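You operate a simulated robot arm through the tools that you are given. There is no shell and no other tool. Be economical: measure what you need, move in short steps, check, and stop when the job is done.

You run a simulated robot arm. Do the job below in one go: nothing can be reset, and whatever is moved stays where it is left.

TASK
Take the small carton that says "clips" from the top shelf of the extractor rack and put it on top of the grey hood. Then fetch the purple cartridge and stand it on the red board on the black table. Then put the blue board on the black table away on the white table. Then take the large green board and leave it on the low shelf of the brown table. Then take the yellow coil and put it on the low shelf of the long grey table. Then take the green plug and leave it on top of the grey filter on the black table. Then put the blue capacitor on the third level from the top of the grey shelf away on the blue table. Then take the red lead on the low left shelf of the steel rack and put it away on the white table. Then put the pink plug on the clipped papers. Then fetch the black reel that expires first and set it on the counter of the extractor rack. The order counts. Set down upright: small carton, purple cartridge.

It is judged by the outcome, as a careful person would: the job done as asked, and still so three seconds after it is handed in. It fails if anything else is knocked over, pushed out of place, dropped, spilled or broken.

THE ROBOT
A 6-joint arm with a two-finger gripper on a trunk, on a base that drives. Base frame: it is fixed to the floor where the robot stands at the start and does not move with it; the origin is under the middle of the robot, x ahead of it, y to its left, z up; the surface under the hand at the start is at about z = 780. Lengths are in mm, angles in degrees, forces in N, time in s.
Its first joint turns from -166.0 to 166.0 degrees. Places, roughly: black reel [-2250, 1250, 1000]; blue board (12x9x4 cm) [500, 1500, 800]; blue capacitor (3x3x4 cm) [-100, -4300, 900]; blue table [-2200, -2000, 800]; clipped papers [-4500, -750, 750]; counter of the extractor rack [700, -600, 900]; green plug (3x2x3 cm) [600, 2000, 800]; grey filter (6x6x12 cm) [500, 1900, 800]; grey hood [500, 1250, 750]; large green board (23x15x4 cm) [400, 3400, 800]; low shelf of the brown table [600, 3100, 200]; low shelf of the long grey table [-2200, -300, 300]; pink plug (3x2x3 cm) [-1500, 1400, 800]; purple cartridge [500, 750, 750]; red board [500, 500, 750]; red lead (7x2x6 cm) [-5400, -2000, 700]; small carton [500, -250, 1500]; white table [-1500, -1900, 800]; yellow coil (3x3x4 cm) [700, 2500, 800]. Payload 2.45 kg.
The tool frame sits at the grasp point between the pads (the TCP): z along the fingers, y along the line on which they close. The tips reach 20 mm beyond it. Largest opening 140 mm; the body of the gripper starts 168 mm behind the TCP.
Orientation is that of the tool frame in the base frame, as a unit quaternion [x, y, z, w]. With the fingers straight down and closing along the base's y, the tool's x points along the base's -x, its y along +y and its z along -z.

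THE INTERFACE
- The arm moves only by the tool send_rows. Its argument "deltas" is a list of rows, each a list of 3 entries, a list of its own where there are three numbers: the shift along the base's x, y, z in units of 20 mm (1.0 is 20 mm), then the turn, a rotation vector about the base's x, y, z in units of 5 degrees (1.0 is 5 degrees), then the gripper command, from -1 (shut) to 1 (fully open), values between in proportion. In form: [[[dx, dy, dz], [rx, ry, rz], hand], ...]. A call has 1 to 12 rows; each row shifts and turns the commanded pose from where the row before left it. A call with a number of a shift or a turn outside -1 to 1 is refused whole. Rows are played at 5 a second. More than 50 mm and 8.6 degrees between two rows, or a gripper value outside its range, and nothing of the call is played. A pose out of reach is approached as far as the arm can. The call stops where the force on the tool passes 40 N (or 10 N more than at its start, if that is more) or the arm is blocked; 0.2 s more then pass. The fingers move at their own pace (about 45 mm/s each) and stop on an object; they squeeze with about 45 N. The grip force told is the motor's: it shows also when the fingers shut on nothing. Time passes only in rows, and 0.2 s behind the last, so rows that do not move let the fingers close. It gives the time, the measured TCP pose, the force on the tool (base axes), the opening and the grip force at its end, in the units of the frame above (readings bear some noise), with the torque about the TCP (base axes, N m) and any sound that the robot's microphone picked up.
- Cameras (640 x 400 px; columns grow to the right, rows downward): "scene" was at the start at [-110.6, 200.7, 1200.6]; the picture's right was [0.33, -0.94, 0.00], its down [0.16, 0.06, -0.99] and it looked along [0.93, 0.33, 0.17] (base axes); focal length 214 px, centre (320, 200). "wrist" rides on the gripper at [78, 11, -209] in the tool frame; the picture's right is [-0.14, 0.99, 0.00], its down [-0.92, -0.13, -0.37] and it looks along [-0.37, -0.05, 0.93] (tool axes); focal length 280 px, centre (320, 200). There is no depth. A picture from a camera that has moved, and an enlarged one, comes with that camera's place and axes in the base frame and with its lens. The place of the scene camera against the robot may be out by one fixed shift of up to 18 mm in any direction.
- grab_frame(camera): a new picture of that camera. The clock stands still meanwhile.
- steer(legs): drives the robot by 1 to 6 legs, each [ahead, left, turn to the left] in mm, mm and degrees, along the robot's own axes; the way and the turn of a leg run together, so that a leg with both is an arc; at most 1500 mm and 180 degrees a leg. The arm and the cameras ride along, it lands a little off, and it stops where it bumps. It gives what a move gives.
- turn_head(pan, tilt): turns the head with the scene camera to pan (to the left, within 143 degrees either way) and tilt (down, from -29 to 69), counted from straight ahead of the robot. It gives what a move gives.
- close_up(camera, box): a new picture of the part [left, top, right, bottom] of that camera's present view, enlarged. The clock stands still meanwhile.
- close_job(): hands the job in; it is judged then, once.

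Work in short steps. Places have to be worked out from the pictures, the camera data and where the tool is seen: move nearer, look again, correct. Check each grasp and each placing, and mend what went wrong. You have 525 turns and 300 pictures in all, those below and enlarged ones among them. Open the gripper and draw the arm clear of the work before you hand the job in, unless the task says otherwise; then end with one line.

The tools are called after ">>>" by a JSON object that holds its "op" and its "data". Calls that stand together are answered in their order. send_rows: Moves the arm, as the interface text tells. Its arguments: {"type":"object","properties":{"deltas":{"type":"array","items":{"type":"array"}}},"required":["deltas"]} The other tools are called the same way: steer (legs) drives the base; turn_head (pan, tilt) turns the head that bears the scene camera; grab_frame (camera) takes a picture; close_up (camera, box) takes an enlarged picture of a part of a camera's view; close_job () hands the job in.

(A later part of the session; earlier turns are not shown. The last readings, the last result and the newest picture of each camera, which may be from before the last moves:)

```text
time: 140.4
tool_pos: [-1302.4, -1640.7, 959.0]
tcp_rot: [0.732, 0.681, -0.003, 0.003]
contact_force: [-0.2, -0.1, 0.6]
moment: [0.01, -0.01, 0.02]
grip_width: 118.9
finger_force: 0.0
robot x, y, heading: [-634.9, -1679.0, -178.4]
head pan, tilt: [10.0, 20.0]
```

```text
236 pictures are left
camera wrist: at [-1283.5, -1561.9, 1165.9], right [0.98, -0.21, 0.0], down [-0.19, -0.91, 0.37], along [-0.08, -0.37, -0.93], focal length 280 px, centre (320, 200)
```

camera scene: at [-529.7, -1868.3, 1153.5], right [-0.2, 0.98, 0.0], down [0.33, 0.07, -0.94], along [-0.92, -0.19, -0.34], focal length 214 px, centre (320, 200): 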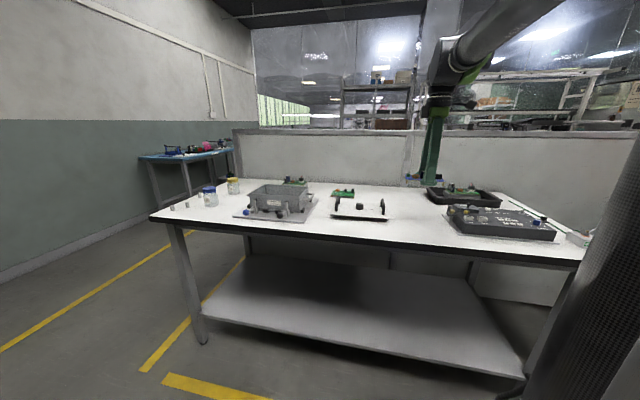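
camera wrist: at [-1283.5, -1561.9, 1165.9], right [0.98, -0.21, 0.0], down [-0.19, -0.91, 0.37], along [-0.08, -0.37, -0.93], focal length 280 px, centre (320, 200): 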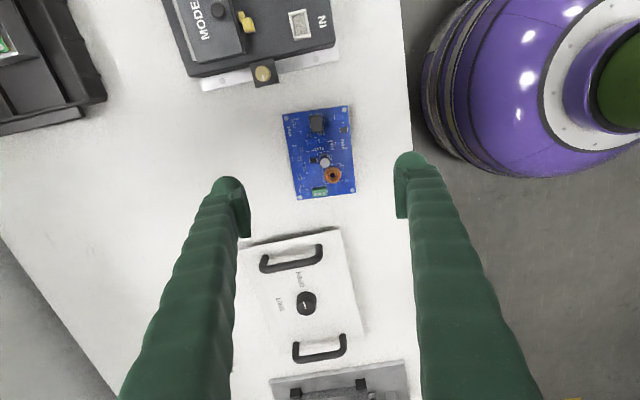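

Blue board is placed. I retract, back off, turn back to heading 0 and drive to the brown table.

>>> {"op": "send_rows", "data": {"deltas": [[[1, 0, 1], [0, 0, 0], 0.5], [[1, 0, 1], [0, 0, 0], 0.5], [[1, 0, 1], [0, 0, 0], 0.5], [[1, 0, 1], [0, 0, 0], 0.5], [[1, 0, 1], [0, 0, 0], 0.5], [[1, 0, 1], [0, 0, 0], 0.5], [[1, 0, 1], [0, 0, 0], 0.5], [[1, 0, 0.5], [0, 0, 0], 0.5]]}}

>>> {"op": "steer", "data": {"legs": [[-250, 0, 0], [0, 0, 178.4], [0, 1500, 0], [0, 1500, 0], [0, 1500, 0], [0, 250, 0]]}}

>>> {"op": "turn_head", "data": {"pan": 0, "tilt": 20}}

>>> {"op": "grab_frame", "data": {"camera": "scene"}}

```text
time: 142.2
tool_pos: [-1141.6, -1640.6, 1110.3]
tcp_rot: [0.732, 0.682, -0.003, 0.002]
contact_force: [-0.6, -0.1, -0.4]
moment: [-0.03, -0.03, 0.0]
grip_width: 105.0
finger_force: 0.1
robot x, y, heading: [-631.0, -1679.2, -178.5]
head pan, tilt: [10.0, 20.0]
```

```text
time: 173.8
tool_pos: [167.0, 3029.8, 1109.0]
tcp_rot: [-0.669, 0.743, 0.003, 0.002]
contact_force: [-0.9, 0.1, -0.3]
moment: [0.0, -0.03, -0.03]
grip_width: 105.0
finger_force: 0.1
robot x, y, heading: [-339.5, 3087.2, -0.1]
head pan, tilt: [10.0, 20.0]
```

```text
time: 174.5
tool_pos: [166.3, 3030.4, 1109.4]
tcp_rot: [-0.668, 0.744, 0.003, 0.002]
contact_force: [-0.4, 0.0, 0.0]
moment: [0.01, 0.0, 0.02]
grip_width: 104.9
finger_force: 0.1
robot x, y, heading: [-339.2, 3082.0, -0.2]
head pan, tilt: [0.0, 20.0]
```

```text
235 pictures are left
camera scene: at [-437.1, 3258.2, 1153.5], right [0.0, -1.0, 0.0], down [-0.34, 0.0, -0.94], along [0.94, 0.0, -0.34], focal length 214 px, centre (320, 200)
```

scene: 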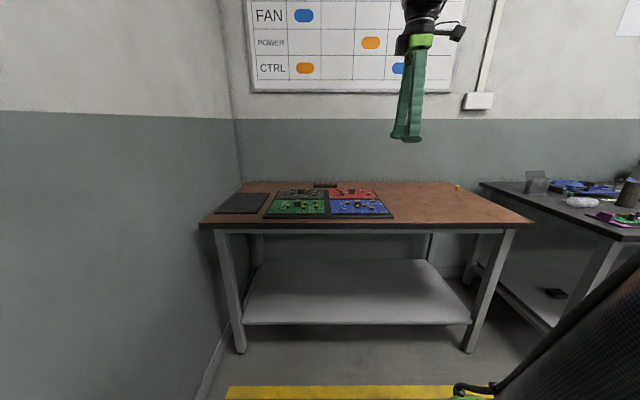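

>>> {"op": "close_up", "data": {"camera": "scene", "box": [190, 160, 430, 310]}}

```text
2.67 times, centred on (310, 235) of scene
camera zoom: at [-437.1, 3258.2, 1153.5], right [0.0, -1.0, 0.0], down [-0.34, 0.0, -0.94], along [0.94, 0.0, -0.34], focal length 572 px, centre (347, 107)
```

zoom: 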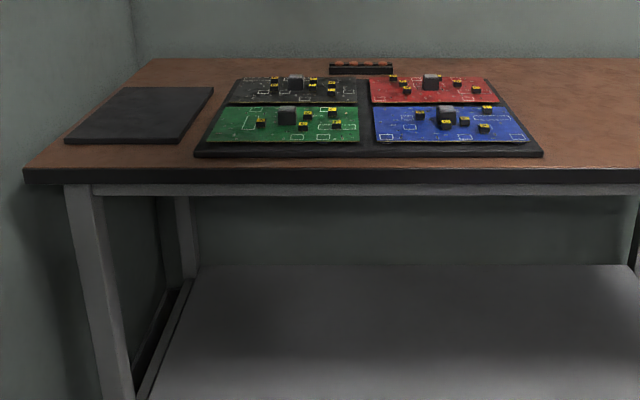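

The large green board (front-left of the 2×2 set) is 15 cm wide, wider than the grip; it bears a tall grey block I may be able to hold. I move closer for a wrist view.

>>> {"op": "steer", "data": {"legs": [[150, 150, 0]]}}

>>> {"op": "send_rows", "data": {"deltas": [[[0.6, 0.8, 0], [0, 0, 0], 0.2], [[0.6, 0.8, 0], [0, 0, 0], 0.2], [[0.6, 0.8, 0], [0, 0, 0], 0.2], [[0.6, 0.8, 0], [0, 0, 0], 0.2], [[0.6, 0.8, 0], [0, 0, 0], 0.2], [[0.6, 0.8, 0], [0, 0, 0], 0.2], [[0.6, 0.8, 0], [0, 0, 0], 0.2], [[0.6, 0.8, 0], [0, 0, 0], 0.2]]}}

>>> {"op": "grab_frame", "data": {"camera": "wrist"}}

```text
time: 176.2
tool_pos: [317.6, 3179.4, 1108.3]
tcp_rot: [-0.668, 0.744, 0.002, 0.003]
contact_force: [-0.4, 0.2, 0.1]
moment: [0.0, 0.0, -0.02]
grip_width: 105.2
finger_force: 0.1
robot x, y, heading: [-187.7, 3236.2, -0.7]
head pan, tilt: [0.0, 20.0]
```

```text
time: 178.0
tool_pos: [413.8, 3307.0, 1109.3]
tcp_rot: [-0.667, 0.745, 0.002, 0.003]
contact_force: [0.1, 0.6, 0.4]
moment: [0.03, -0.03, 0.02]
grip_width: 83.8
finger_force: 0.0
robot x, y, heading: [-188.8, 3234.1, -0.4]
head pan, tilt: [0.0, 20.0]
```

```text
233 pictures are left
camera wrist: at [395.6, 3229.2, 1315.5], right [-0.97, 0.24, 0.0], down [0.23, 0.9, 0.37], along [0.09, 0.36, -0.93], focal length 280 px, centre (320, 200)
```

wrist: 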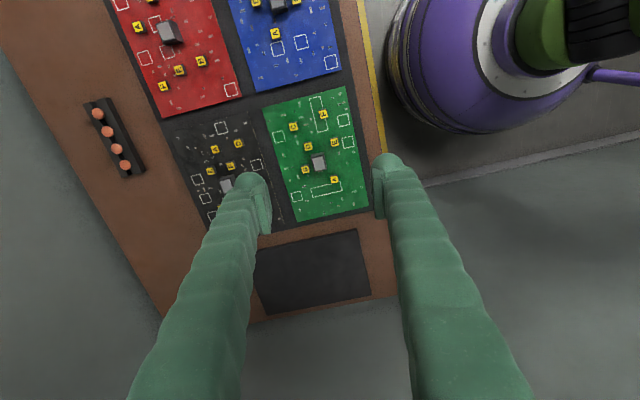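

>>> {"op": "close_up", "data": {"camera": "wrist", "box": [240, 75, 400, 240]}}

>>> {"op": "close_up", "data": {"camera": "scene", "box": [180, 180, 420, 300]}}

```text
2.42 times, centred on (320, 158) of wrist
camera zoom: at [395.6, 3229.2, 1315.5], right [-0.97, 0.24, 0.0], down [0.23, 0.9, 0.37], along [0.09, 0.36, -0.93], focal length 680 px, centre (320, 303)
```

zoom: 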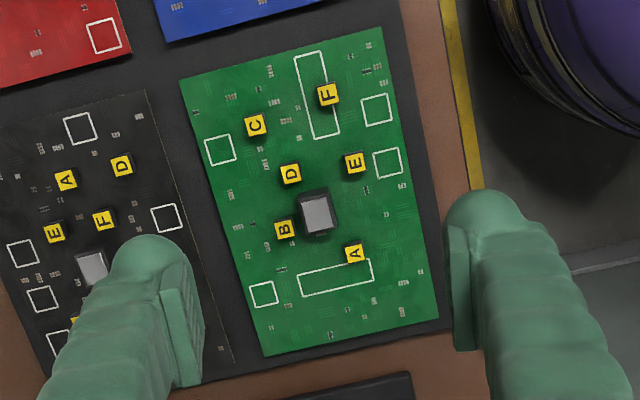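

```text
2.67 times, centred on (300, 240) of scene
camera zoom: at [-284.9, 3408.0, 1153.5], right [-0.01, -1.0, 0.0], down [-0.34, 0.0, -0.94], along [0.94, -0.01, -0.34], focal length 572 px, centre (373, 93)
```

zoom: 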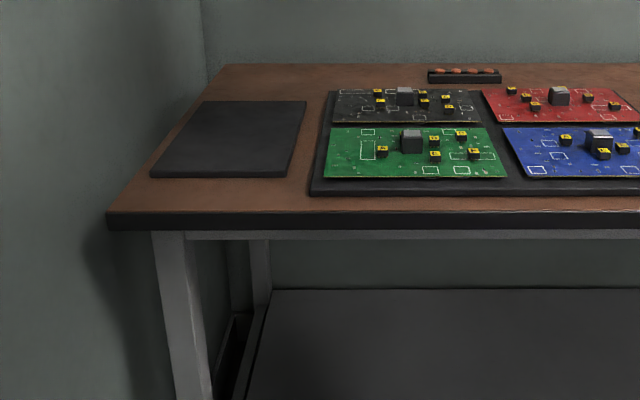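

The grey block is at the board's centre (≈427, 3348), a natural handle; board top z≈790. For the low shelf I need a 45° tilted hand, so I un-yaw the tool and pitch it 45°, closing along y.

>>> {"op": "send_rows", "data": {"deltas": [[[-0.5, 0.17, 0], [0, 0, -1], 0], [[-0.5, 0.17, 0], [0, 0, -1], 0], [[-0.5, 0.17, 0], [0, 0, -1], 0], [[-0.5, 0.17, 0], [0, 0, -1], 0], [[-0.5, 0.17, 0], [0, 0, -1], 0], [[-0.5, 0.17, 0], [0, 0, -1], 0], [[-0.5, 0.17, 0], [0, 0, -1], 0], [[-0.5, 0.17, 0], [0, 0, -1], 0], [[-0.5, 0.17, 0], [0, 0, -1], 0], [[-0.5, 0.17, 0], [0, 0, -1], 0], [[0, 0.17, 0], [0, 0, -1], 0], [[0, 0.17, 0], [0, 0, -1], 0]]}}

>>> {"op": "send_rows", "data": {"deltas": [[[0, 0, 0], [0, 0, -1], 0], [[0, 0, 0], [0, 0, -1], 0], [[0, 0, 0], [0, 0, -1], 0], [[0, 0, 0], [0, 0, -1], 0], [[0, 0, 0], [0, 0, -0.75], 0]]}}

>>> {"op": "send_rows", "data": {"deltas": [[[0.2, 0, -0.9], [0, -1, 0], 0], [[0.2, 0, -0.9], [0, -1, 0], 0], [[0.2, 0, -0.9], [0, -1, 0], 0], [[0.2, 0, -0.9], [0, -1, 0], 0], [[0.2, 0, -0.9], [0, -1, 0], 0], [[0.2, 0, -0.9], [0, -1, 0], 0], [[0.2, 0, -0.9], [0, -1, 0], 0], [[0.2, 0, -0.9], [0, -1, 0], 0], [[0.2, 0, -0.9], [0, -1, 0], 0]]}}

>>> {"op": "grab_frame", "data": {"camera": "wrist"}}

```text
time: 180.6
tool_pos: [314.0, 3346.1, 1109.0]
tcp_rot: [-0.205, 0.979, 0.001, 0.004]
contact_force: [0.5, 0.0, -0.8]
moment: [-0.04, 0.01, 0.0]
grip_width: 70.2
finger_force: 0.1
robot x, y, heading: [-187.9, 3237.0, -0.4]
head pan, tilt: [0.0, 20.0]
```

```text
time: 181.8
tool_pos: [313.7, 3348.3, 1108.8]
tcp_rot: [-0.001, 1.0, 0.0, 0.003]
contact_force: [-0.2, -0.3, -0.8]
moment: [-0.02, 0.0, 0.02]
grip_width: 69.8
finger_force: 0.0
robot x, y, heading: [-188.6, 3236.3, -0.6]
head pan, tilt: [0.0, 20.0]
```

```text
time: 183.8
tool_pos: [349.2, 3347.0, 947.8]
tcp_rot: [-0.001, 0.923, 0.0, 0.386]
contact_force: [-0.4, -1.1, 0.1]
moment: [-0.01, -0.01, 0.03]
grip_width: 69.8
finger_force: 0.0
robot x, y, heading: [-185.9, 3233.5, -0.4]
head pan, tilt: [0.0, 20.0]
```

```text
230 pictures are left
camera wrist: at [147.4, 3358.3, 1036.7], right [0.1, 0.99, 0.1], down [0.38, -0.13, 0.91], along [0.92, -0.05, -0.39], focal length 280 px, centre (320, 200)
```

wrist: 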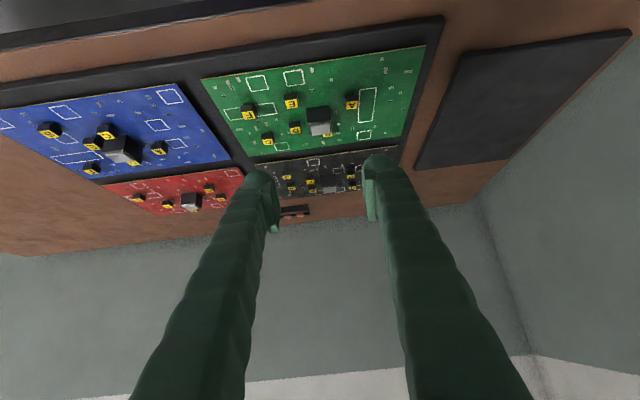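

>>> {"op": "close_up", "data": {"camera": "wrist", "box": [240, 60, 400, 160]}}

```text
4.00 times, centred on (320, 110) of wrist
camera zoom: at [147.4, 3358.3, 1036.7], right [0.1, 0.99, 0.1], down [0.38, -0.13, 0.91], along [0.92, -0.05, -0.39], focal length 1122 px, centre (320, 560)
```

zoom: 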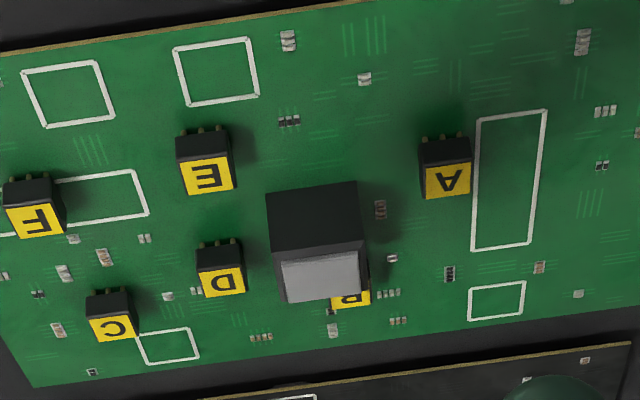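

Block is ~27 wide (y), 24 deep, 23 high: z≈802–826, centre (427, 3351). I approach along the 45° line to TCP ≈(427, 3351, 836).

>>> {"op": "send_rows", "data": {"deltas": [[[0.2, 0.1, -1], [0, 0, 0], -0.15], [[0.2, 0.1, -1], [0, 0, 0], -0.15], [[0.7, 0, -0.7], [0, 0, 0], -0.15], [[0.7, 0, -0.7], [0, 0, 0], -0.15], [[0.7, 0, -0.7], [0, 0, 0], -0.15]]}}

>>> {"op": "grab_frame", "data": {"camera": "wrist"}}

```text
time: 185.0
tool_pos: [399.2, 3351.1, 865.2]
tcp_rot: [0.0, 0.922, -0.001, 0.386]
contact_force: [-0.2, 0.0, -0.2]
moment: [0.02, 0.02, 0.01]
grip_width: 59.6
finger_force: 0.1
robot x, y, heading: [-190.5, 3232.5, -0.4]
head pan, tilt: [0.0, 20.0]
```

```text
228 pictures are left
camera wrist: at [197.5, 3362.1, 955.0], right [0.1, 0.99, 0.1], down [0.38, -0.13, 0.91], along [0.92, -0.05, -0.39], focal length 280 px, centre (320, 200)
```

wrist: 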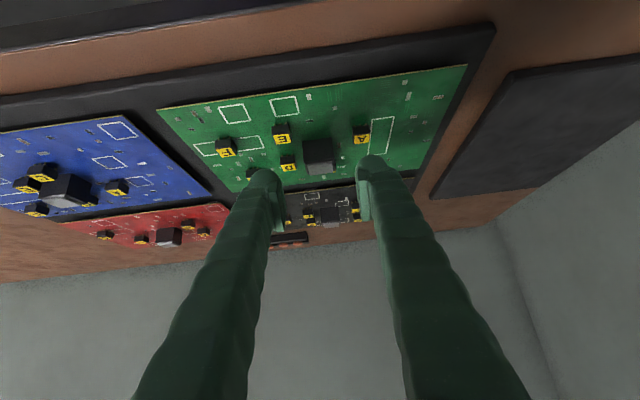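

>>> {"op": "send_rows", "data": {"deltas": [[[0.7, 0.1, -0.7], [0, 0, 0], -0.15], [[0.7, 0, -0.7], [0, 0, 0], -0.15]]}}

>>> {"op": "grab_frame", "data": {"camera": "wrist"}}

>>> {"op": "close_up", "data": {"camera": "scene", "box": [220, 150, 380, 250]}}

```text
time: 185.6
tool_pos: [426.5, 3352.5, 836.8]
tcp_rot: [0.0, 0.923, 0.0, 0.385]
contact_force: [-0.1, 0.3, 0.0]
moment: [0.02, -0.04, -0.03]
grip_width: 59.7
finger_force: 0.0
robot x, y, heading: [-188.7, 3232.7, -0.6]
head pan, tilt: [0.0, 20.0]
```

```text
227 pictures are left
camera wrist: at [225.2, 3364.5, 927.3], right [0.1, 0.99, 0.1], down [0.39, -0.13, 0.91], along [0.92, -0.05, -0.39], focal length 280 px, centre (320, 200)
```

wrist: 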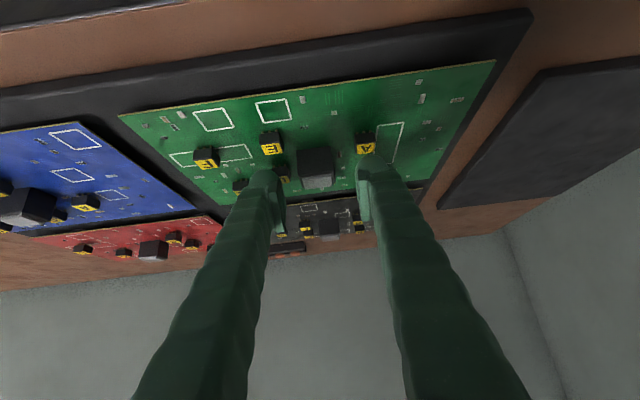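

```text
4.00 times, centred on (300, 200) of scene
camera zoom: at [-284.9, 3408.1, 1153.5], right [-0.01, -1.0, 0.0], down [-0.34, 0.0, -0.94], along [0.94, -0.01, -0.34], focal length 858 px, centre (400, 200)
```

zoom: 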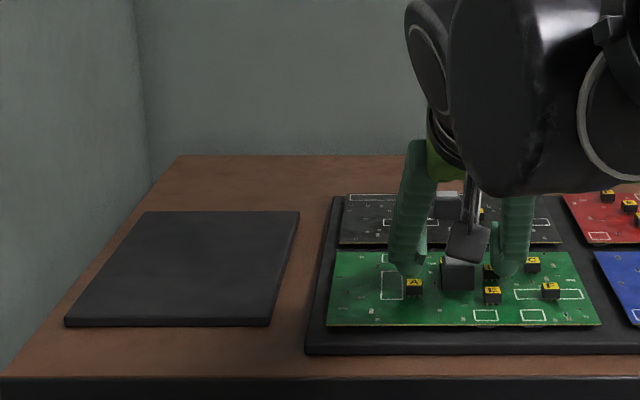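

Good alignment. I lower 4 mm more and close.

>>> {"op": "send_rows", "data": {"deltas": [[[0, 0, -0.2], [0, 0, 0], -0.15], [[0, 0, 0], [0, 0, 0], -1], [[0, 0, 0], [0, 0, 0], -1], [[0, 0, 0], [0, 0, 0], -1], [[0, 0, 0], [0, 0, 0], -1], [[0, 0, 0], [0, 0, 0], -1]]}}

>>> {"op": "close_up", "data": {"camera": "wrist", "box": [200, 80, 440, 230]}}

```text
time: 187.0
tool_pos: [426.9, 3353.2, 833.9]
tcp_rot: [-0.001, 0.922, 0.001, 0.386]
contact_force: [1.1, 1.3, 1.1]
moment: [-0.03, -0.01, 0.07]
grip_width: 26.6
finger_force: 45.0
robot x, y, heading: [-189.6, 3234.3, -0.4]
head pan, tilt: [0.0, 20.0]
```

```text
2.67 times, centred on (320, 155) of wrist
camera zoom: at [225.4, 3364.5, 923.3], right [0.1, 0.99, 0.1], down [0.38, -0.13, 0.91], along [0.92, -0.05, -0.39], focal length 748 px, centre (320, 320)
```

zoom: 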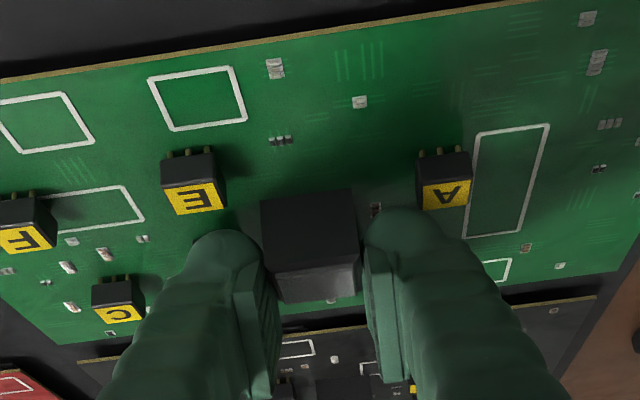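

Gripped at 26.6 mm. I lift slowly and check.

>>> {"op": "send_rows", "data": {"deltas": [[[0, 0, 0.3], [0, 0, 0], -1], [[0, 0, 0.7], [0, 0, 0], -1], [[0, 0, 1], [0, 0, 0], -1], [[0, 0, 1], [0, 0, 0], -1]]}}

>>> {"op": "grab_frame", "data": {"camera": "wrist"}}

>>> {"op": "close_up", "data": {"camera": "scene", "box": [220, 150, 380, 250]}}

```text
time: 188.0
tool_pos: [427.4, 3352.8, 892.1]
tcp_rot: [-0.001, 0.922, 0.001, 0.386]
contact_force: [0.4, 0.6, -1.3]
moment: [0.01, 0.02, 0.01]
grip_width: 26.6
finger_force: 44.8
robot x, y, heading: [-190.6, 3237.2, -0.1]
head pan, tilt: [0.0, 20.0]
```

```text
224 pictures are left
camera wrist: at [225.7, 3363.7, 982.1], right [0.1, 0.99, 0.1], down [0.38, -0.13, 0.91], along [0.92, -0.05, -0.39], focal length 280 px, centre (320, 200)
```

wrist: 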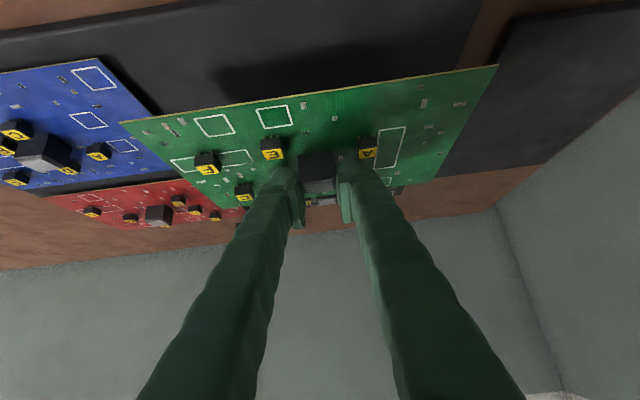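

```text
4.00 times, centred on (300, 200) of scene
camera zoom: at [-284.8, 3408.1, 1153.5], right [-0.01, -1.0, 0.0], down [-0.34, 0.0, -0.94], along [0.94, -0.01, -0.34], focal length 858 px, centre (400, 200)
```

zoom: 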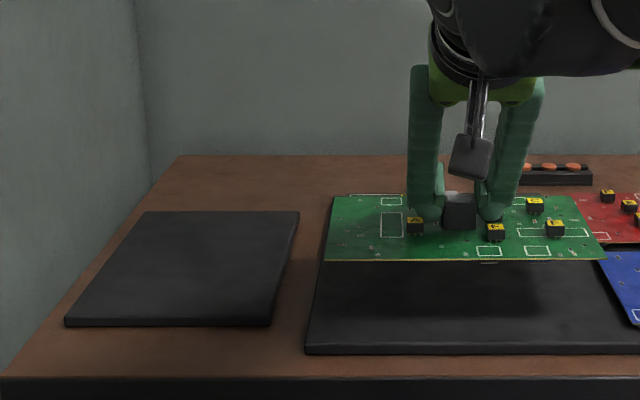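

Held level. I back off 350 mm, shift right 200 mm, and lower the board in front of the table's low shelf (shelf z≈215, front x≈347).

>>> {"op": "send_rows", "data": {"deltas": [[[0, 0, 1], [0, 0, 0], -1], [[0, 0, 1], [0, 0, 0], -1]]}}

>>> {"op": "steer", "data": {"legs": [[-380, 0, 0], [0, -200, 0]]}}

>>> {"op": "send_rows", "data": {"deltas": [[[0, 0, -1], [0, 0, 0], -1], [[0, 0, -1], [0, 0, 0], -1], [[0, 0, -1], [0, 0, 0], -1], [[0, 0, -1], [0, 0, 0], -1], [[0, 0, -1], [0, 0, 0], -1], [[0, 0, -1], [0, 0, 0], -1], [[0, 0, -1], [0, 0, 0], -1], [[0, 0, -1], [0, 0, 0], -1], [[0, 0, -1], [0, 0, 0], -1], [[0, 0, -1], [0, 0, 0], -1], [[0, 0, -1], [0, 0, 0], -1], [[0, 0, -1], [0, 0, 0], -1]]}}

>>> {"op": "send_rows", "data": {"deltas": [[[0, 0, -1], [0, 0, 0], -1], [[0, 0, -1], [0, 0, 0], -1], [[0, 0, -1], [0, 0, 0], -1], [[0, 0, -1], [0, 0, 0], -1], [[0, 0, -1], [0, 0, 0], -1], [[0, 0, -1], [0, 0, 0], -1], [[0, 0, -1], [0, 0, 0], -1], [[0, 0, -1], [0, 0, 0], -1], [[0, 0, -1], [0, 0, 0], -1], [[0, 0, -1], [0, 0, 0], -1], [[0, 0, -1], [0, 0, 0], -1], [[0, 0, -1], [0, 0, 0], -1]]}}

>>> {"op": "grab_frame", "data": {"camera": "scene"}}

>>> {"op": "grab_frame", "data": {"camera": "wrist"}}

```text
time: 188.6
tool_pos: [428.1, 3352.5, 933.5]
tcp_rot: [-0.001, 0.923, 0.0, 0.386]
contact_force: [0.3, 0.0, -1.1]
moment: [0.04, 0.02, 0.01]
grip_width: 26.7
finger_force: 45.2
robot x, y, heading: [-188.8, 3237.7, -0.4]
head pan, tilt: [0.0, 20.0]
```

```text
time: 192.2
tool_pos: [45.0, 3160.0, 932.0]
tcp_rot: [-0.002, 0.923, 0.001, 0.386]
contact_force: [0.7, 0.5, -1.6]
moment: [-0.01, 0.0, 0.01]
grip_width: 26.7
finger_force: 45.0
robot x, y, heading: [-574.8, 3039.9, -0.6]
head pan, tilt: [0.0, 20.0]
```

```text
time: 194.8
tool_pos: [44.8, 3159.2, 690.9]
tcp_rot: [-0.003, 0.923, 0.002, 0.386]
contact_force: [-0.1, 0.8, -1.4]
moment: [0.04, -0.01, 0.0]
grip_width: 26.9
finger_force: 44.5
robot x, y, heading: [-573.5, 3039.7, -0.2]
head pan, tilt: [0.0, 20.0]
```

```text
time: 197.3
tool_pos: [74.2, 3169.3, 549.2]
tcp_rot: [-0.002, 0.923, 0.001, 0.384]
contact_force: [0.4, 0.6, -1.7]
moment: [0.01, 0.01, 0.0]
grip_width: 26.7
finger_force: 45.3
out of reach, approached as far as the arm can: row 7, 8, 9, 10, 11, 12
robot x, y, heading: [-569.2, 3041.9, 0.1]
head pan, tilt: [0.0, 20.0]
```

```text
222 pictures are left
camera scene: at [-668.0, 3213.0, 1153.5], right [-0.01, -1.0, 0.0], down [-0.34, 0.0, -0.94], along [0.94, -0.01, -0.34], focal length 214 px, centre (320, 200)
```

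scene: 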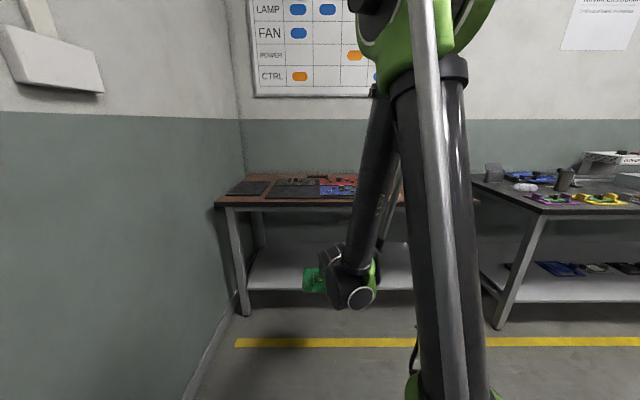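

```text
221 pictures are left
camera wrist: at [-127.0, 3180.1, 639.3], right [0.09, 0.99, 0.1], down [0.39, -0.13, 0.91], along [0.92, -0.05, -0.4], focal length 280 px, centre (320, 200)
```

wrist: 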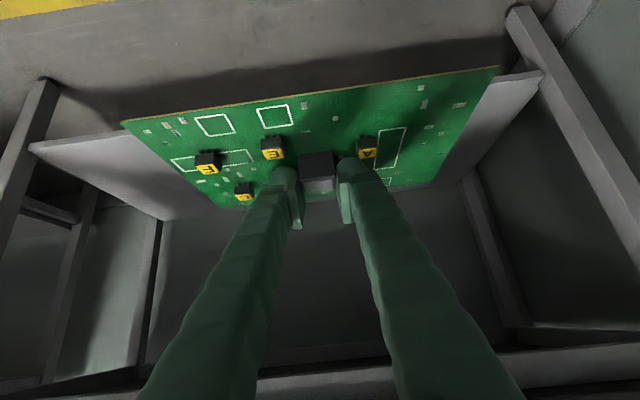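

The arm hits a limit at z≈549 here. I test whether reaching further forward allows going lower.

>>> {"op": "send_rows", "data": {"deltas": [[[1, 0, 0], [0, 0, 0], -1], [[1, 0, 0], [0, 0, 0], -1], [[1, 0, 0], [0, 0, 0], -1], [[1, 0, 0], [0, 0, 0], -1], [[1, 0, -1], [0, 0, 0], -1], [[1, 0, -1], [0, 0, 0], -1], [[0, 0, -1], [0, 0, 0], -1], [[0, 0, -1], [0, 0, 0], -1], [[0, 0, -1], [0, 0, 0], -1], [[0, 0, -1], [0, 0, 0], -1]]}}

```text
time: 199.6
tool_pos: [225.0, 3175.4, 472.4]
tcp_rot: [-0.002, 0.924, 0.0, 0.383]
contact_force: [-0.1, 0.9, -2.8]
moment: [0.01, -0.01, 0.0]
grip_width: 26.8
finger_force: 45.0
out of reach, approached as far as the arm can: row 7, 8, 9, 10
robot x, y, heading: [-571.8, 3035.5, -0.4]
head pan, tilt: [0.0, 20.0]
```

>>> {"op": "turn_head", "data": {"pan": -20, "tilt": 5}}

>>> {"op": "grab_frame", "data": {"camera": "scene"}}

```text
time: 200.4
tool_pos: [224.3, 3176.8, 472.5]
tcp_rot: [-0.001, 0.923, 0.0, 0.384]
contact_force: [-0.3, 0.1, -2.0]
moment: [0.03, 0.01, 0.0]
grip_width: 26.4
finger_force: 45.0
robot x, y, heading: [-572.4, 3039.8, -0.6]
head pan, tilt: [-20.0, 5.0]
```

```text
220 pictures are left
camera scene: at [-674.8, 3181.7, 1177.8], right [-0.35, -0.94, 0.0], down [-0.08, 0.03, -1.0], along [0.93, -0.34, -0.09], focal length 214 px, centre (320, 200)
```

scene: 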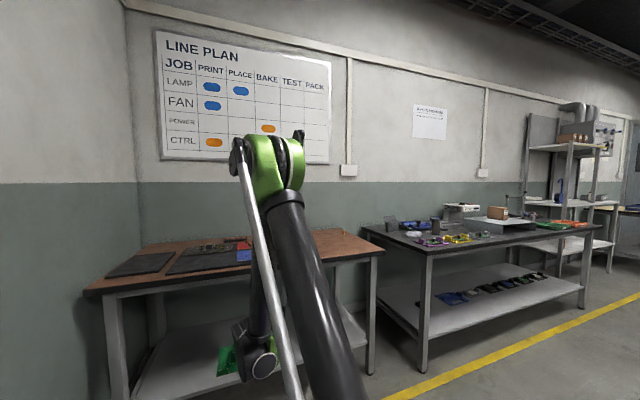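

The arm's geometry (low shoulder, elbow up) needs more extension to get lower: reaching forward as it lowers works. I nudge the base 40 mm ahead and then extend diagonally into the shelf space.

>>> {"op": "steer", "data": {"legs": [[40, 0, 0]]}}

>>> {"op": "send_rows", "data": {"deltas": [[[0.9, 0, -0.9], [0, 0, 0], -1], [[0.9, 0, -0.9], [0, 0, 0], -1], [[0.9, 0, -0.9], [0, 0, 0], -1], [[0.9, 0, -0.9], [0, 0, 0], -1], [[0.9, 0, -0.9], [0, 0, 0], -1]]}}

>>> {"op": "grab_frame", "data": {"camera": "wrist"}}

>>> {"op": "grab_frame", "data": {"camera": "scene"}}

```text
time: 201.3
tool_pos: [263.3, 3176.0, 472.7]
tcp_rot: [-0.001, 0.924, 0.0, 0.384]
contact_force: [0.4, -0.4, -1.1]
moment: [0.03, -0.01, 0.0]
grip_width: 26.9
finger_force: 45.0
robot x, y, heading: [-533.6, 3041.5, -0.1]
head pan, tilt: [-20.0, 5.0]
```

```text
time: 202.5
tool_pos: [359.3, 3177.3, 387.3]
tcp_rot: [-0.001, 0.924, 0.0, 0.382]
contact_force: [-1.1, -0.2, -1.7]
moment: [0.01, -0.02, -0.01]
grip_width: 26.8
finger_force: 45.2
out of reach, approached as far as the arm can: row 2
robot x, y, heading: [-530.7, 3037.1, -0.3]
head pan, tilt: [-20.0, 5.0]
```

```text
219 pictures are left
camera wrist: at [157.4, 3188.0, 479.0], right [0.1, 0.99, 0.1], down [0.39, -0.13, 0.91], along [0.92, -0.05, -0.4], focal length 280 px, centre (320, 200)
```

wrist: 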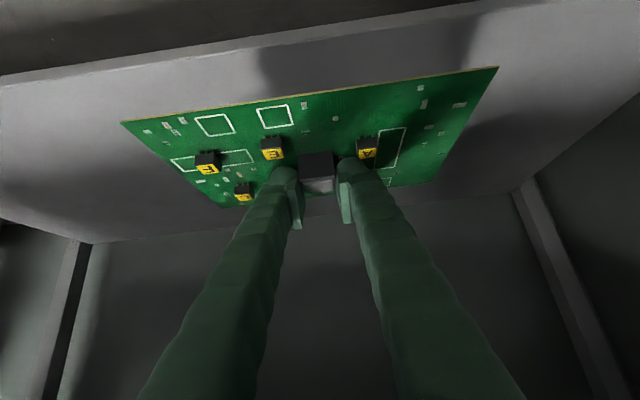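

```text
218 pictures are left
camera scene: at [-635.0, 3181.4, 1177.9], right [-0.35, -0.94, 0.0], down [-0.08, 0.03, -1.0], along [0.93, -0.35, -0.09], focal length 214 px, centre (320, 200)
```

scene: 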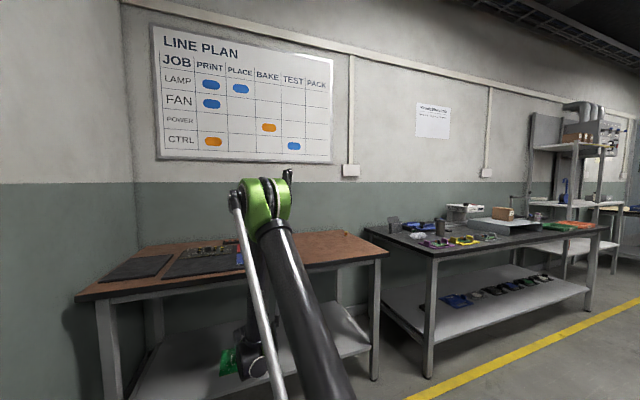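

>>> {"op": "send_rows", "data": {"deltas": [[[0.9, 0, -0.7], [0, 0, 0], -1], [[0.9, 0, -0.7], [0, 0, 0], -1], [[0.9, 0, -0.7], [0, 0, 0], -1], [[0.9, 0, -0.7], [0, 0, 0], -1], [[0.9, 0, -0.7], [0, 0, 0], -1]]}}

>>> {"op": "grab_frame", "data": {"camera": "wrist"}}

```text
time: 203.7
tool_pos: [447.0, 3177.9, 316.2]
tcp_rot: [-0.001, 0.924, 0.0, 0.383]
contact_force: [-0.9, -0.1, -1.4]
moment: [0.02, 0.0, 0.01]
grip_width: 26.6
finger_force: 44.8
robot x, y, heading: [-536.0, 3042.9, -0.3]
head pan, tilt: [-20.0, 5.0]
```

```text
217 pictures are left
camera wrist: at [245.4, 3187.7, 406.7], right [0.1, 0.99, 0.1], down [0.39, -0.13, 0.91], along [0.92, -0.05, -0.4], focal length 280 px, centre (320, 200)
```

wrist: 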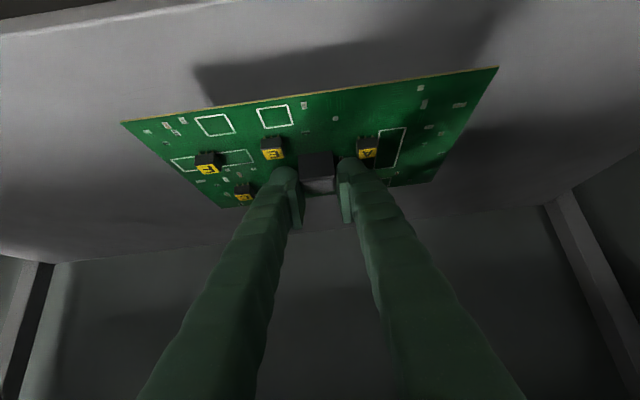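

Now lower in fine steps with slight forward motion, watching for contact.

>>> {"op": "send_rows", "data": {"deltas": [[[0.2, 0, -0.25], [0, 0, 0], -1], [[0.2, 0, -0.25], [0, 0, 0], -1], [[0.2, 0, -0.25], [0, 0, 0], -1], [[0.2, 0, -0.25], [0, 0, 0], -1]]}}

>>> {"op": "grab_frame", "data": {"camera": "wrist"}}

```text
time: 204.7
tool_pos: [463.9, 3177.4, 296.5]
tcp_rot: [-0.002, 0.924, 0.001, 0.383]
contact_force: [0.1, -0.5, -2.8]
moment: [0.01, -0.01, 0.03]
grip_width: 26.5
finger_force: 44.9
robot x, y, heading: [-531.3, 3039.5, -0.3]
head pan, tilt: [-20.0, 5.0]
```

```text
216 pictures are left
camera wrist: at [261.7, 3188.0, 386.9], right [0.09, 0.99, 0.1], down [0.39, -0.13, 0.91], along [0.92, -0.05, -0.4], focal length 280 px, centre (320, 200)
```

wrist: 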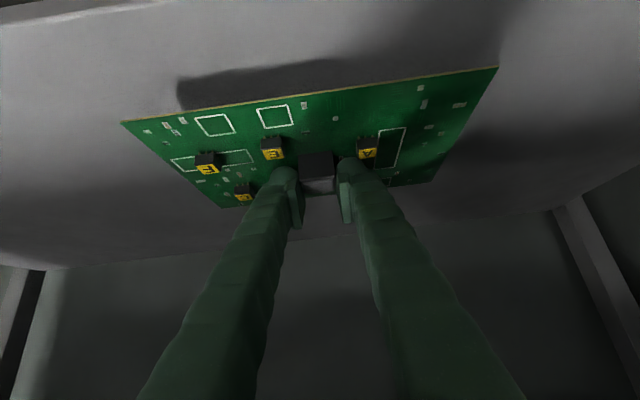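

>>> {"op": "send_rows", "data": {"deltas": [[[0.2, 0, -0.25], [0, 0, 0], -1], [[0.2, 0, -0.25], [0, 0, 0], -1], [[0.2, 0, -0.25], [0, 0, 0], -1], [[0.2, 0, -0.25], [0, 0, 0], -1]]}}

>>> {"op": "grab_frame", "data": {"camera": "wrist"}}

```text
time: 205.7
tool_pos: [478.3, 3177.3, 276.9]
tcp_rot: [-0.001, 0.924, 0.0, 0.383]
contact_force: [0.2, 0.4, -2.6]
moment: [0.04, -0.01, 0.0]
grip_width: 26.8
finger_force: 44.3
robot x, y, heading: [-532.1, 3039.1, -0.4]
head pan, tilt: [-20.0, 5.0]
```

```text
215 pictures are left
camera wrist: at [277.5, 3187.9, 366.8], right [0.09, 0.99, 0.1], down [0.39, -0.13, 0.91], along [0.92, -0.05, -0.4], focal length 280 px, centre (320, 200)
```

wrist: 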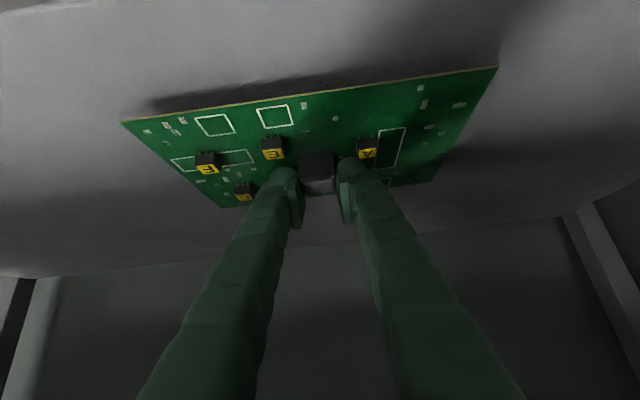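

>>> {"op": "send_rows", "data": {"deltas": [[[0.1, 0, -0.2], [0, 0, 0], -1], [[0.1, 0, -0.2], [0, 0, 0], -1], [[0, 0, -0.2], [0, 0, 0], -1], [[0, 0, -0.2], [0, 0, 0], -1], [[0, 0, -0.2], [0, 0, 0], -1], [[0, 0, -0.2], [0, 0, 0], -1]]}}

>>> {"op": "grab_frame", "data": {"camera": "wrist"}}

```text
time: 206.9
tool_pos: [483.5, 3177.1, 260.8]
tcp_rot: [-0.002, 0.923, 0.001, 0.386]
contact_force: [-5.8, -0.3, 25.1]
moment: [0.0, -0.1, 0.0]
grip_width: 26.5
finger_force: 45.1
robot x, y, heading: [-536.4, 3038.1, -0.0]
head pan, tilt: [-20.0, 5.0]
stopped in row 6: the force on the tool passed its limit at 43 N (the readings are from after the stop); the commanded pose is now the measured one
```

```text
214 pictures are left
camera wrist: at [280.9, 3187.7, 350.5], right [0.09, 0.99, 0.1], down [0.38, -0.13, 0.91], along [0.92, -0.05, -0.39], focal length 280 px, centre (320, 200)
```

wrist: 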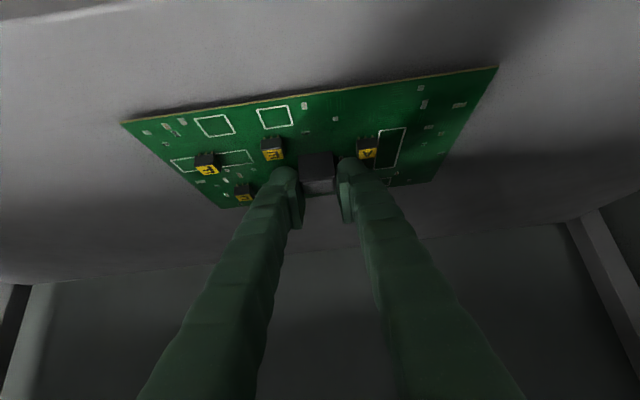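

Contact with the shelf. Release and withdraw up and back.

>>> {"op": "send_rows", "data": {"deltas": [[[0, 0, 0.1], [0, 0, 0], -0.5], [[0, 0, 0], [0, 0, 0], -0.15], [[0, 0, 0], [0, 0, 0], -0.15], [[0, 0, 1], [0, 0, 0], -0.15], [[0, 0, 1], [0, 0, 0], -0.15], [[-0.7, 0, 1], [0, 0, 0], -0.15], [[-0.7, 0, 1], [0, 0, 0], -0.15], [[-0.7, 0, 0.8], [0, 0, 0], -0.15], [[-0.7, 0, 0.8], [0, 0, 0], -0.15]]}}

>>> {"op": "grab_frame", "data": {"camera": "wrist"}}

```text
time: 208.9
tool_pos: [426.9, 3177.6, 374.4]
tcp_rot: [-0.001, 0.923, 0.0, 0.385]
contact_force: [-0.4, -0.2, -0.2]
moment: [0.02, 0.01, 0.0]
grip_width: 59.6
finger_force: 0.0
robot x, y, heading: [-531.8, 3038.7, -0.4]
head pan, tilt: [-20.0, 5.0]
```

```text
213 pictures are left
camera wrist: at [224.8, 3187.8, 463.2], right [0.09, 0.99, 0.1], down [0.39, -0.13, 0.91], along [0.92, -0.05, -0.39], focal length 280 px, centre (320, 200)
```

wrist: 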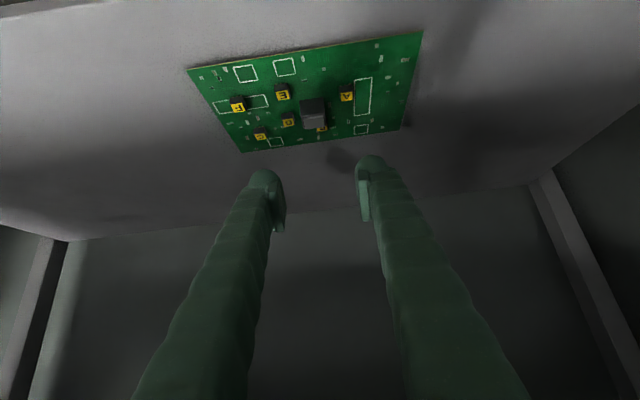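

The board lies well on the shelf. I back out, raise the arm, and move to the right end of the brown table for the yellow coil.

>>> {"op": "steer", "data": {"legs": [[-350, 0, 0]]}}

>>> {"op": "send_rows", "data": {"deltas": [[[0, 0, 1], [0, 0, 0], 0], [[0, 0, 1], [0, 0, 0], 0], [[0, 0, 1], [0, 0, 0], 0], [[0, 0, 1], [0, 0, 0], 0], [[0, 0, 1], [0, 0, 0], 0], [[0, 0, 1], [0, 0, 0], 0], [[0, 0, 1], [0, 0, 0], 0], [[0, 0, 1], [0, 0, 0], 0], [[0, 0, 1], [0, 0, 0], 0], [[0, 0, 1], [0, 0, 0], 0], [[0, 0, 1], [0, 0, 0], 0], [[0, 0, 1], [0, 0, 0], 0]]}}

>>> {"op": "send_rows", "data": {"deltas": [[[-1, 0, 1], [0, 0, 0], 0], [[-1, 0, 1], [0, 0, 0], 0], [[-1, 0, 1], [0, 0, 0], 0], [[-1, 0, 1], [0, 0, 0], 0], [[-1, 0, 1], [0, 0, 0], 0], [[-1, 0, 1], [0, 0, 0], 0], [[-1, 0, 1], [0, 0, 0], 0], [[-1, 0, 1], [0, 0, 0], 0], [[-1, 0, 1], [0, 0, 0], 0], [[-1, 0, 1], [0, 0, 0], 0], [[-1, 0, 1], [0, 0, 0], 0], [[-1, 0, 1], [0, 0, 0], 0]]}}

>>> {"op": "send_rows", "data": {"deltas": [[[0, 0, 1], [0, 0, 0], 0], [[0, 0, 1], [0, 0, 0], 0], [[0, 0, 1], [0, 0, 0], 0], [[0, 0, 1], [0, 0, 0], 0], [[0, 0, 1], [0, 0, 0], 0], [[0, 0, 1], [0, 0, 0], 0]]}}

>>> {"op": "steer", "data": {"legs": [[500, 0, 0], [0, -580, 0]]}}

>>> {"op": "turn_head", "data": {"pan": 0, "tilt": 15}}

>>> {"op": "grab_frame", "data": {"camera": "scene"}}

>>> {"op": "grab_frame", "data": {"camera": "wrist"}}

```text
time: 211.1
tool_pos: [102.3, 3180.3, 372.6]
tcp_rot: [-0.002, 0.923, 0.001, 0.385]
contact_force: [0.0, 0.9, 0.5]
moment: [0.04, -0.02, 0.01]
grip_width: 59.8
finger_force: 0.0
robot x, y, heading: [-849.6, 3041.3, -0.2]
head pan, tilt: [-20.0, 5.0]
stopped in leg 1: the robot was blocked; the commanded pose is now the measured one
```

```text
time: 213.7
tool_pos: [102.4, 3179.7, 613.6]
tcp_rot: [-0.002, 0.923, 0.0, 0.386]
contact_force: [-0.6, -0.3, -0.5]
moment: [0.02, -0.03, 0.01]
grip_width: 70.2
finger_force: 0.0
robot x, y, heading: [-858.2, 3041.4, -0.1]
head pan, tilt: [-20.0, 5.0]
```

```text
time: 216.3
tool_pos: [-137.9, 3179.4, 854.0]
tcp_rot: [-0.003, 0.923, 0.0, 0.385]
contact_force: [-0.8, 0.7, 0.1]
moment: [0.0, 0.0, 0.0]
grip_width: 70.2
finger_force: 0.0
robot x, y, heading: [-853.4, 3043.3, -0.1]
head pan, tilt: [-20.0, 5.0]
```

```text
time: 217.7
tool_pos: [-138.6, 3179.0, 973.6]
tcp_rot: [-0.002, 0.923, 0.001, 0.385]
contact_force: [-0.1, -0.5, 0.0]
moment: [-0.02, 0.02, -0.02]
grip_width: 70.0
finger_force: 0.1
robot x, y, heading: [-855.6, 3039.6, -0.2]
head pan, tilt: [-20.0, 5.0]
```

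```text
time: 223.5
tool_pos: [355.7, 2599.7, 972.5]
tcp_rot: [-0.004, 0.923, 0.002, 0.385]
contact_force: [-0.3, 0.1, 1.1]
moment: [0.04, 0.03, -0.06]
grip_width: 69.9
finger_force: 0.1
robot x, y, heading: [-362.0, 2458.5, 0.1]
head pan, tilt: [-20.0, 5.0]
```

```text
time: 224.3
tool_pos: [355.4, 2599.8, 972.8]
tcp_rot: [-0.005, 0.923, 0.002, 0.384]
contact_force: [-0.2, 1.2, 0.8]
moment: [-0.02, -0.01, 0.0]
grip_width: 70.1
finger_force: 0.1
robot x, y, heading: [-362.3, 2462.9, 0.4]
head pan, tilt: [0.0, 15.0]
```

```text
212 pictures are left
camera scene: at [-459.1, 2630.3, 1161.7], right [0.0, -1.0, 0.0], down [-0.26, 0.0, -0.97], along [0.97, 0.0, -0.26], focal length 214 px, centre (320, 200)
```

scene: 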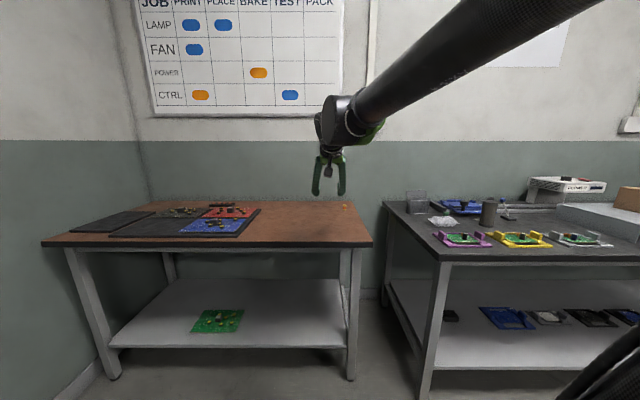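

```text
211 pictures are left
camera wrist: at [154.1, 2609.3, 1062.9], right [0.09, 0.99, 0.1], down [0.39, -0.12, 0.91], along [0.92, -0.04, -0.39], focal length 280 px, centre (320, 200)
```

wrist: 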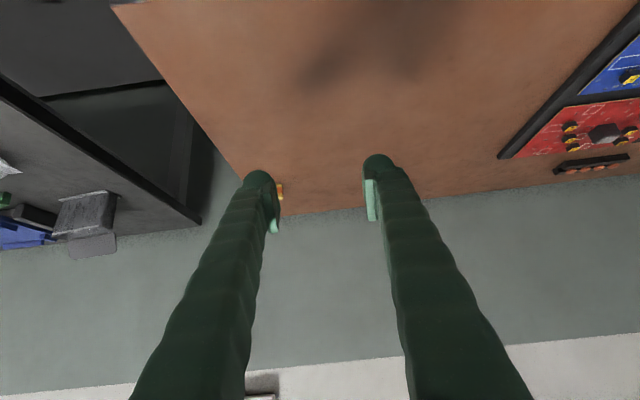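

>>> {"op": "close_up", "data": {"camera": "scene", "box": [310, 180, 390, 230]}}

>>> {"op": "turn_head", "data": {"pan": 120, "tilt": 20}}

>>> {"op": "grab_frame", "data": {"camera": "scene"}}

```text
8.00 times, centred on (350, 205) of scene
camera zoom: at [-459.1, 2630.3, 1161.7], right [0.0, -1.0, 0.0], down [-0.26, 0.0, -0.97], along [0.97, 0.0, -0.26], focal length 1716 px, centre (80, 160)
```

zoom: 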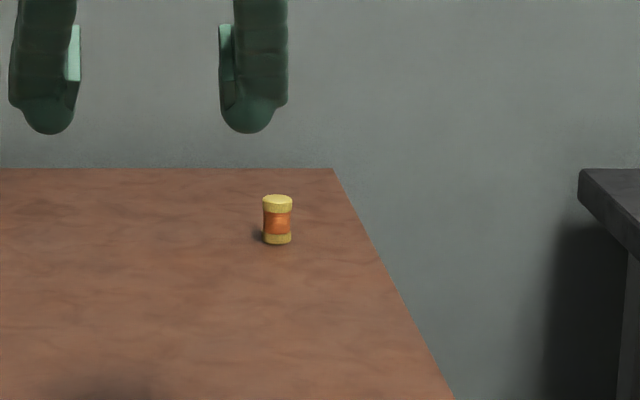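

```text
time: 226.3
tool_pos: [355.8, 2600.4, 973.8]
tcp_rot: [-0.004, 0.923, 0.0, 0.386]
contact_force: [0.5, -0.1, 0.1]
moment: [-0.01, 0.02, 0.02]
grip_width: 70.0
finger_force: 0.0
robot x, y, heading: [-362.7, 2458.2, -0.1]
head pan, tilt: [120.0, 20.0]
```

```text
209 pictures are left
camera scene: at [-599.2, 2710.8, 1153.5], right [0.87, 0.5, 0.0], down [0.17, -0.3, -0.94], along [-0.47, 0.81, -0.34], focal length 214 px, centre (320, 200)
```

scene: 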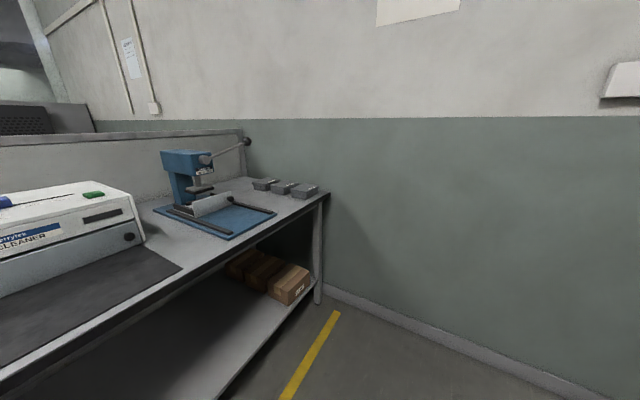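

Coil stands at ≈(722, 2490). I shift the base so the hand lines up, then extend with the 45° hand.

>>> {"op": "steer", "data": {"legs": [[140, -108, 0]]}}

>>> {"op": "send_rows", "data": {"deltas": [[[1, 0, -0.6], [0, 0, 0], -0.1], [[1, 0, -0.6], [0, 0, 0], -0.1], [[1, 0, -0.6], [0, 0, 0], -0.1], [[1, 0, -0.6], [0, 0, 0], -0.1], [[1, 0, -0.6], [0, 0, 0], -0.1], [[1, 0, -0.6], [0, 0, 0], -0.1], [[1, 0, -0.6], [0, 0, 0], -0.1]]}}

>>> {"op": "grab_frame", "data": {"camera": "wrist"}}

```text
time: 227.8
tool_pos: [496.1, 2492.6, 973.4]
tcp_rot: [-0.004, 0.922, 0.001, 0.386]
contact_force: [0.1, 0.2, 0.1]
moment: [-0.03, 0.03, -0.01]
grip_width: 70.1
finger_force: 0.0
robot x, y, heading: [-216.6, 2347.3, -0.1]
head pan, tilt: [120.0, 20.0]
```

```text
time: 229.4
tool_pos: [635.4, 2492.4, 889.2]
tcp_rot: [-0.004, 0.923, 0.001, 0.385]
contact_force: [0.3, 0.0, 0.2]
moment: [-0.02, -0.05, -0.02]
grip_width: 62.9
finger_force: 0.1
robot x, y, heading: [-221.8, 2348.4, 0.2]
head pan, tilt: [120.0, 20.0]
```

```text
208 pictures are left
camera wrist: at [434.1, 2501.6, 979.5], right [0.09, 0.99, 0.1], down [0.39, -0.12, 0.91], along [0.92, -0.04, -0.39], focal length 280 px, centre (320, 200)
```

wrist: 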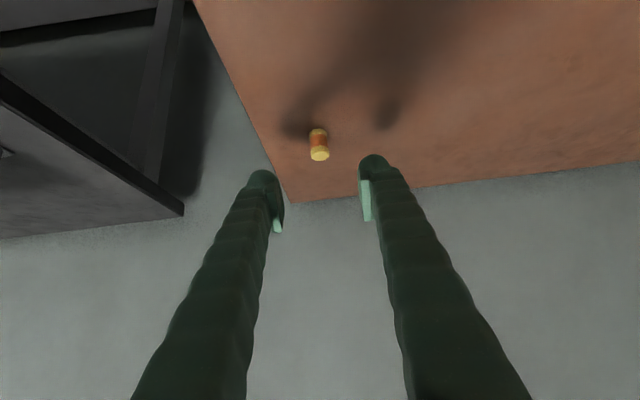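

>>> {"op": "close_up", "data": {"camera": "wrist", "box": [280, 110, 360, 160]}}

```text
8.00 times, centred on (320, 135) of wrist
camera zoom: at [434.1, 2501.6, 979.5], right [0.09, 0.99, 0.1], down [0.39, -0.12, 0.91], along [0.92, -0.04, -0.39], focal length 2243 px, centre (320, 720)
```

zoom: 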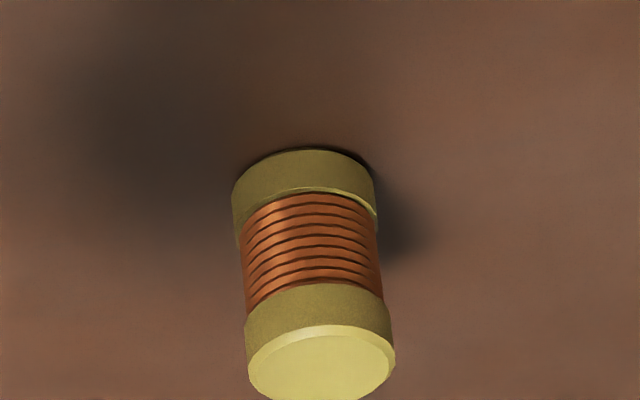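

>>> {"op": "send_rows", "data": {"deltas": [[[0.9, 0, -0.85], [0, 0, 0], -0.2], [[0.9, 0, -0.85], [0, 0, 0], -0.2], [[0.9, 0, -0.85], [0, 0, 0], -0.2]]}}

>>> {"op": "grab_frame", "data": {"camera": "wrist"}}

```text
time: 230.2
tool_pos: [690.3, 2493.1, 838.0]
tcp_rot: [-0.005, 0.923, 0.002, 0.386]
contact_force: [-0.7, 0.6, 0.4]
moment: [0.02, -0.03, -0.03]
grip_width: 56.1
finger_force: 0.1
robot x, y, heading: [-223.6, 2348.6, 0.1]
head pan, tilt: [120.0, 20.0]
```

```text
206 pictures are left
camera wrist: at [487.9, 2501.2, 928.9], right [0.09, 0.99, 0.1], down [0.39, -0.12, 0.91], along [0.92, -0.04, -0.39], focal length 280 px, centre (320, 200)
```

wrist: 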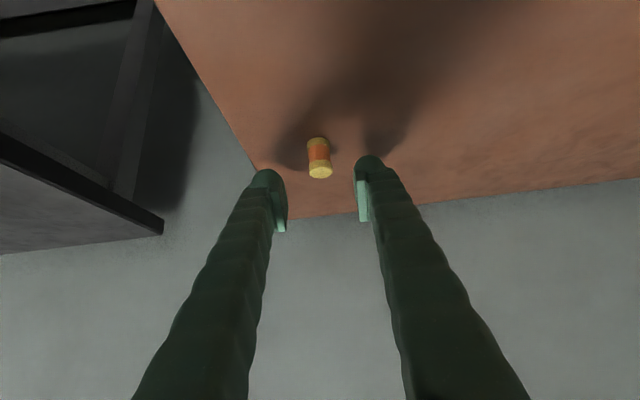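

Coil ≈(705, 2494), top z≈811. I go to TCP (705, 2494, 807) and close.

>>> {"op": "send_rows", "data": {"deltas": [[[0.4, 0, -0.8], [0, 0, 0], -0.2], [[0.35, 0, -0.75], [0, 0, 0], -0.2]]}}

>>> {"op": "grab_frame", "data": {"camera": "wrist"}}

```text
time: 230.8
tool_pos: [704.8, 2492.1, 806.9]
tcp_rot: [-0.004, 0.923, 0.001, 0.385]
contact_force: [-0.1, 0.8, 0.2]
moment: [0.0, 0.03, 0.03]
grip_width: 56.0
finger_force: 0.0
robot x, y, heading: [-220.5, 2351.8, 0.1]
head pan, tilt: [120.0, 20.0]
```

```text
205 pictures are left
camera wrist: at [503.0, 2501.5, 897.0], right [0.09, 0.99, 0.1], down [0.39, -0.12, 0.91], along [0.92, -0.04, -0.39], focal length 280 px, centre (320, 200)
```

wrist: 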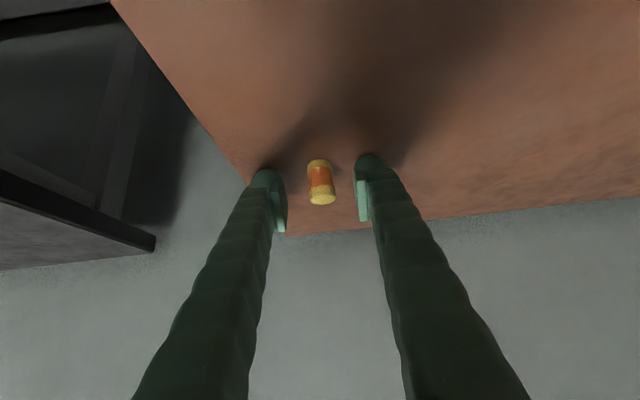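

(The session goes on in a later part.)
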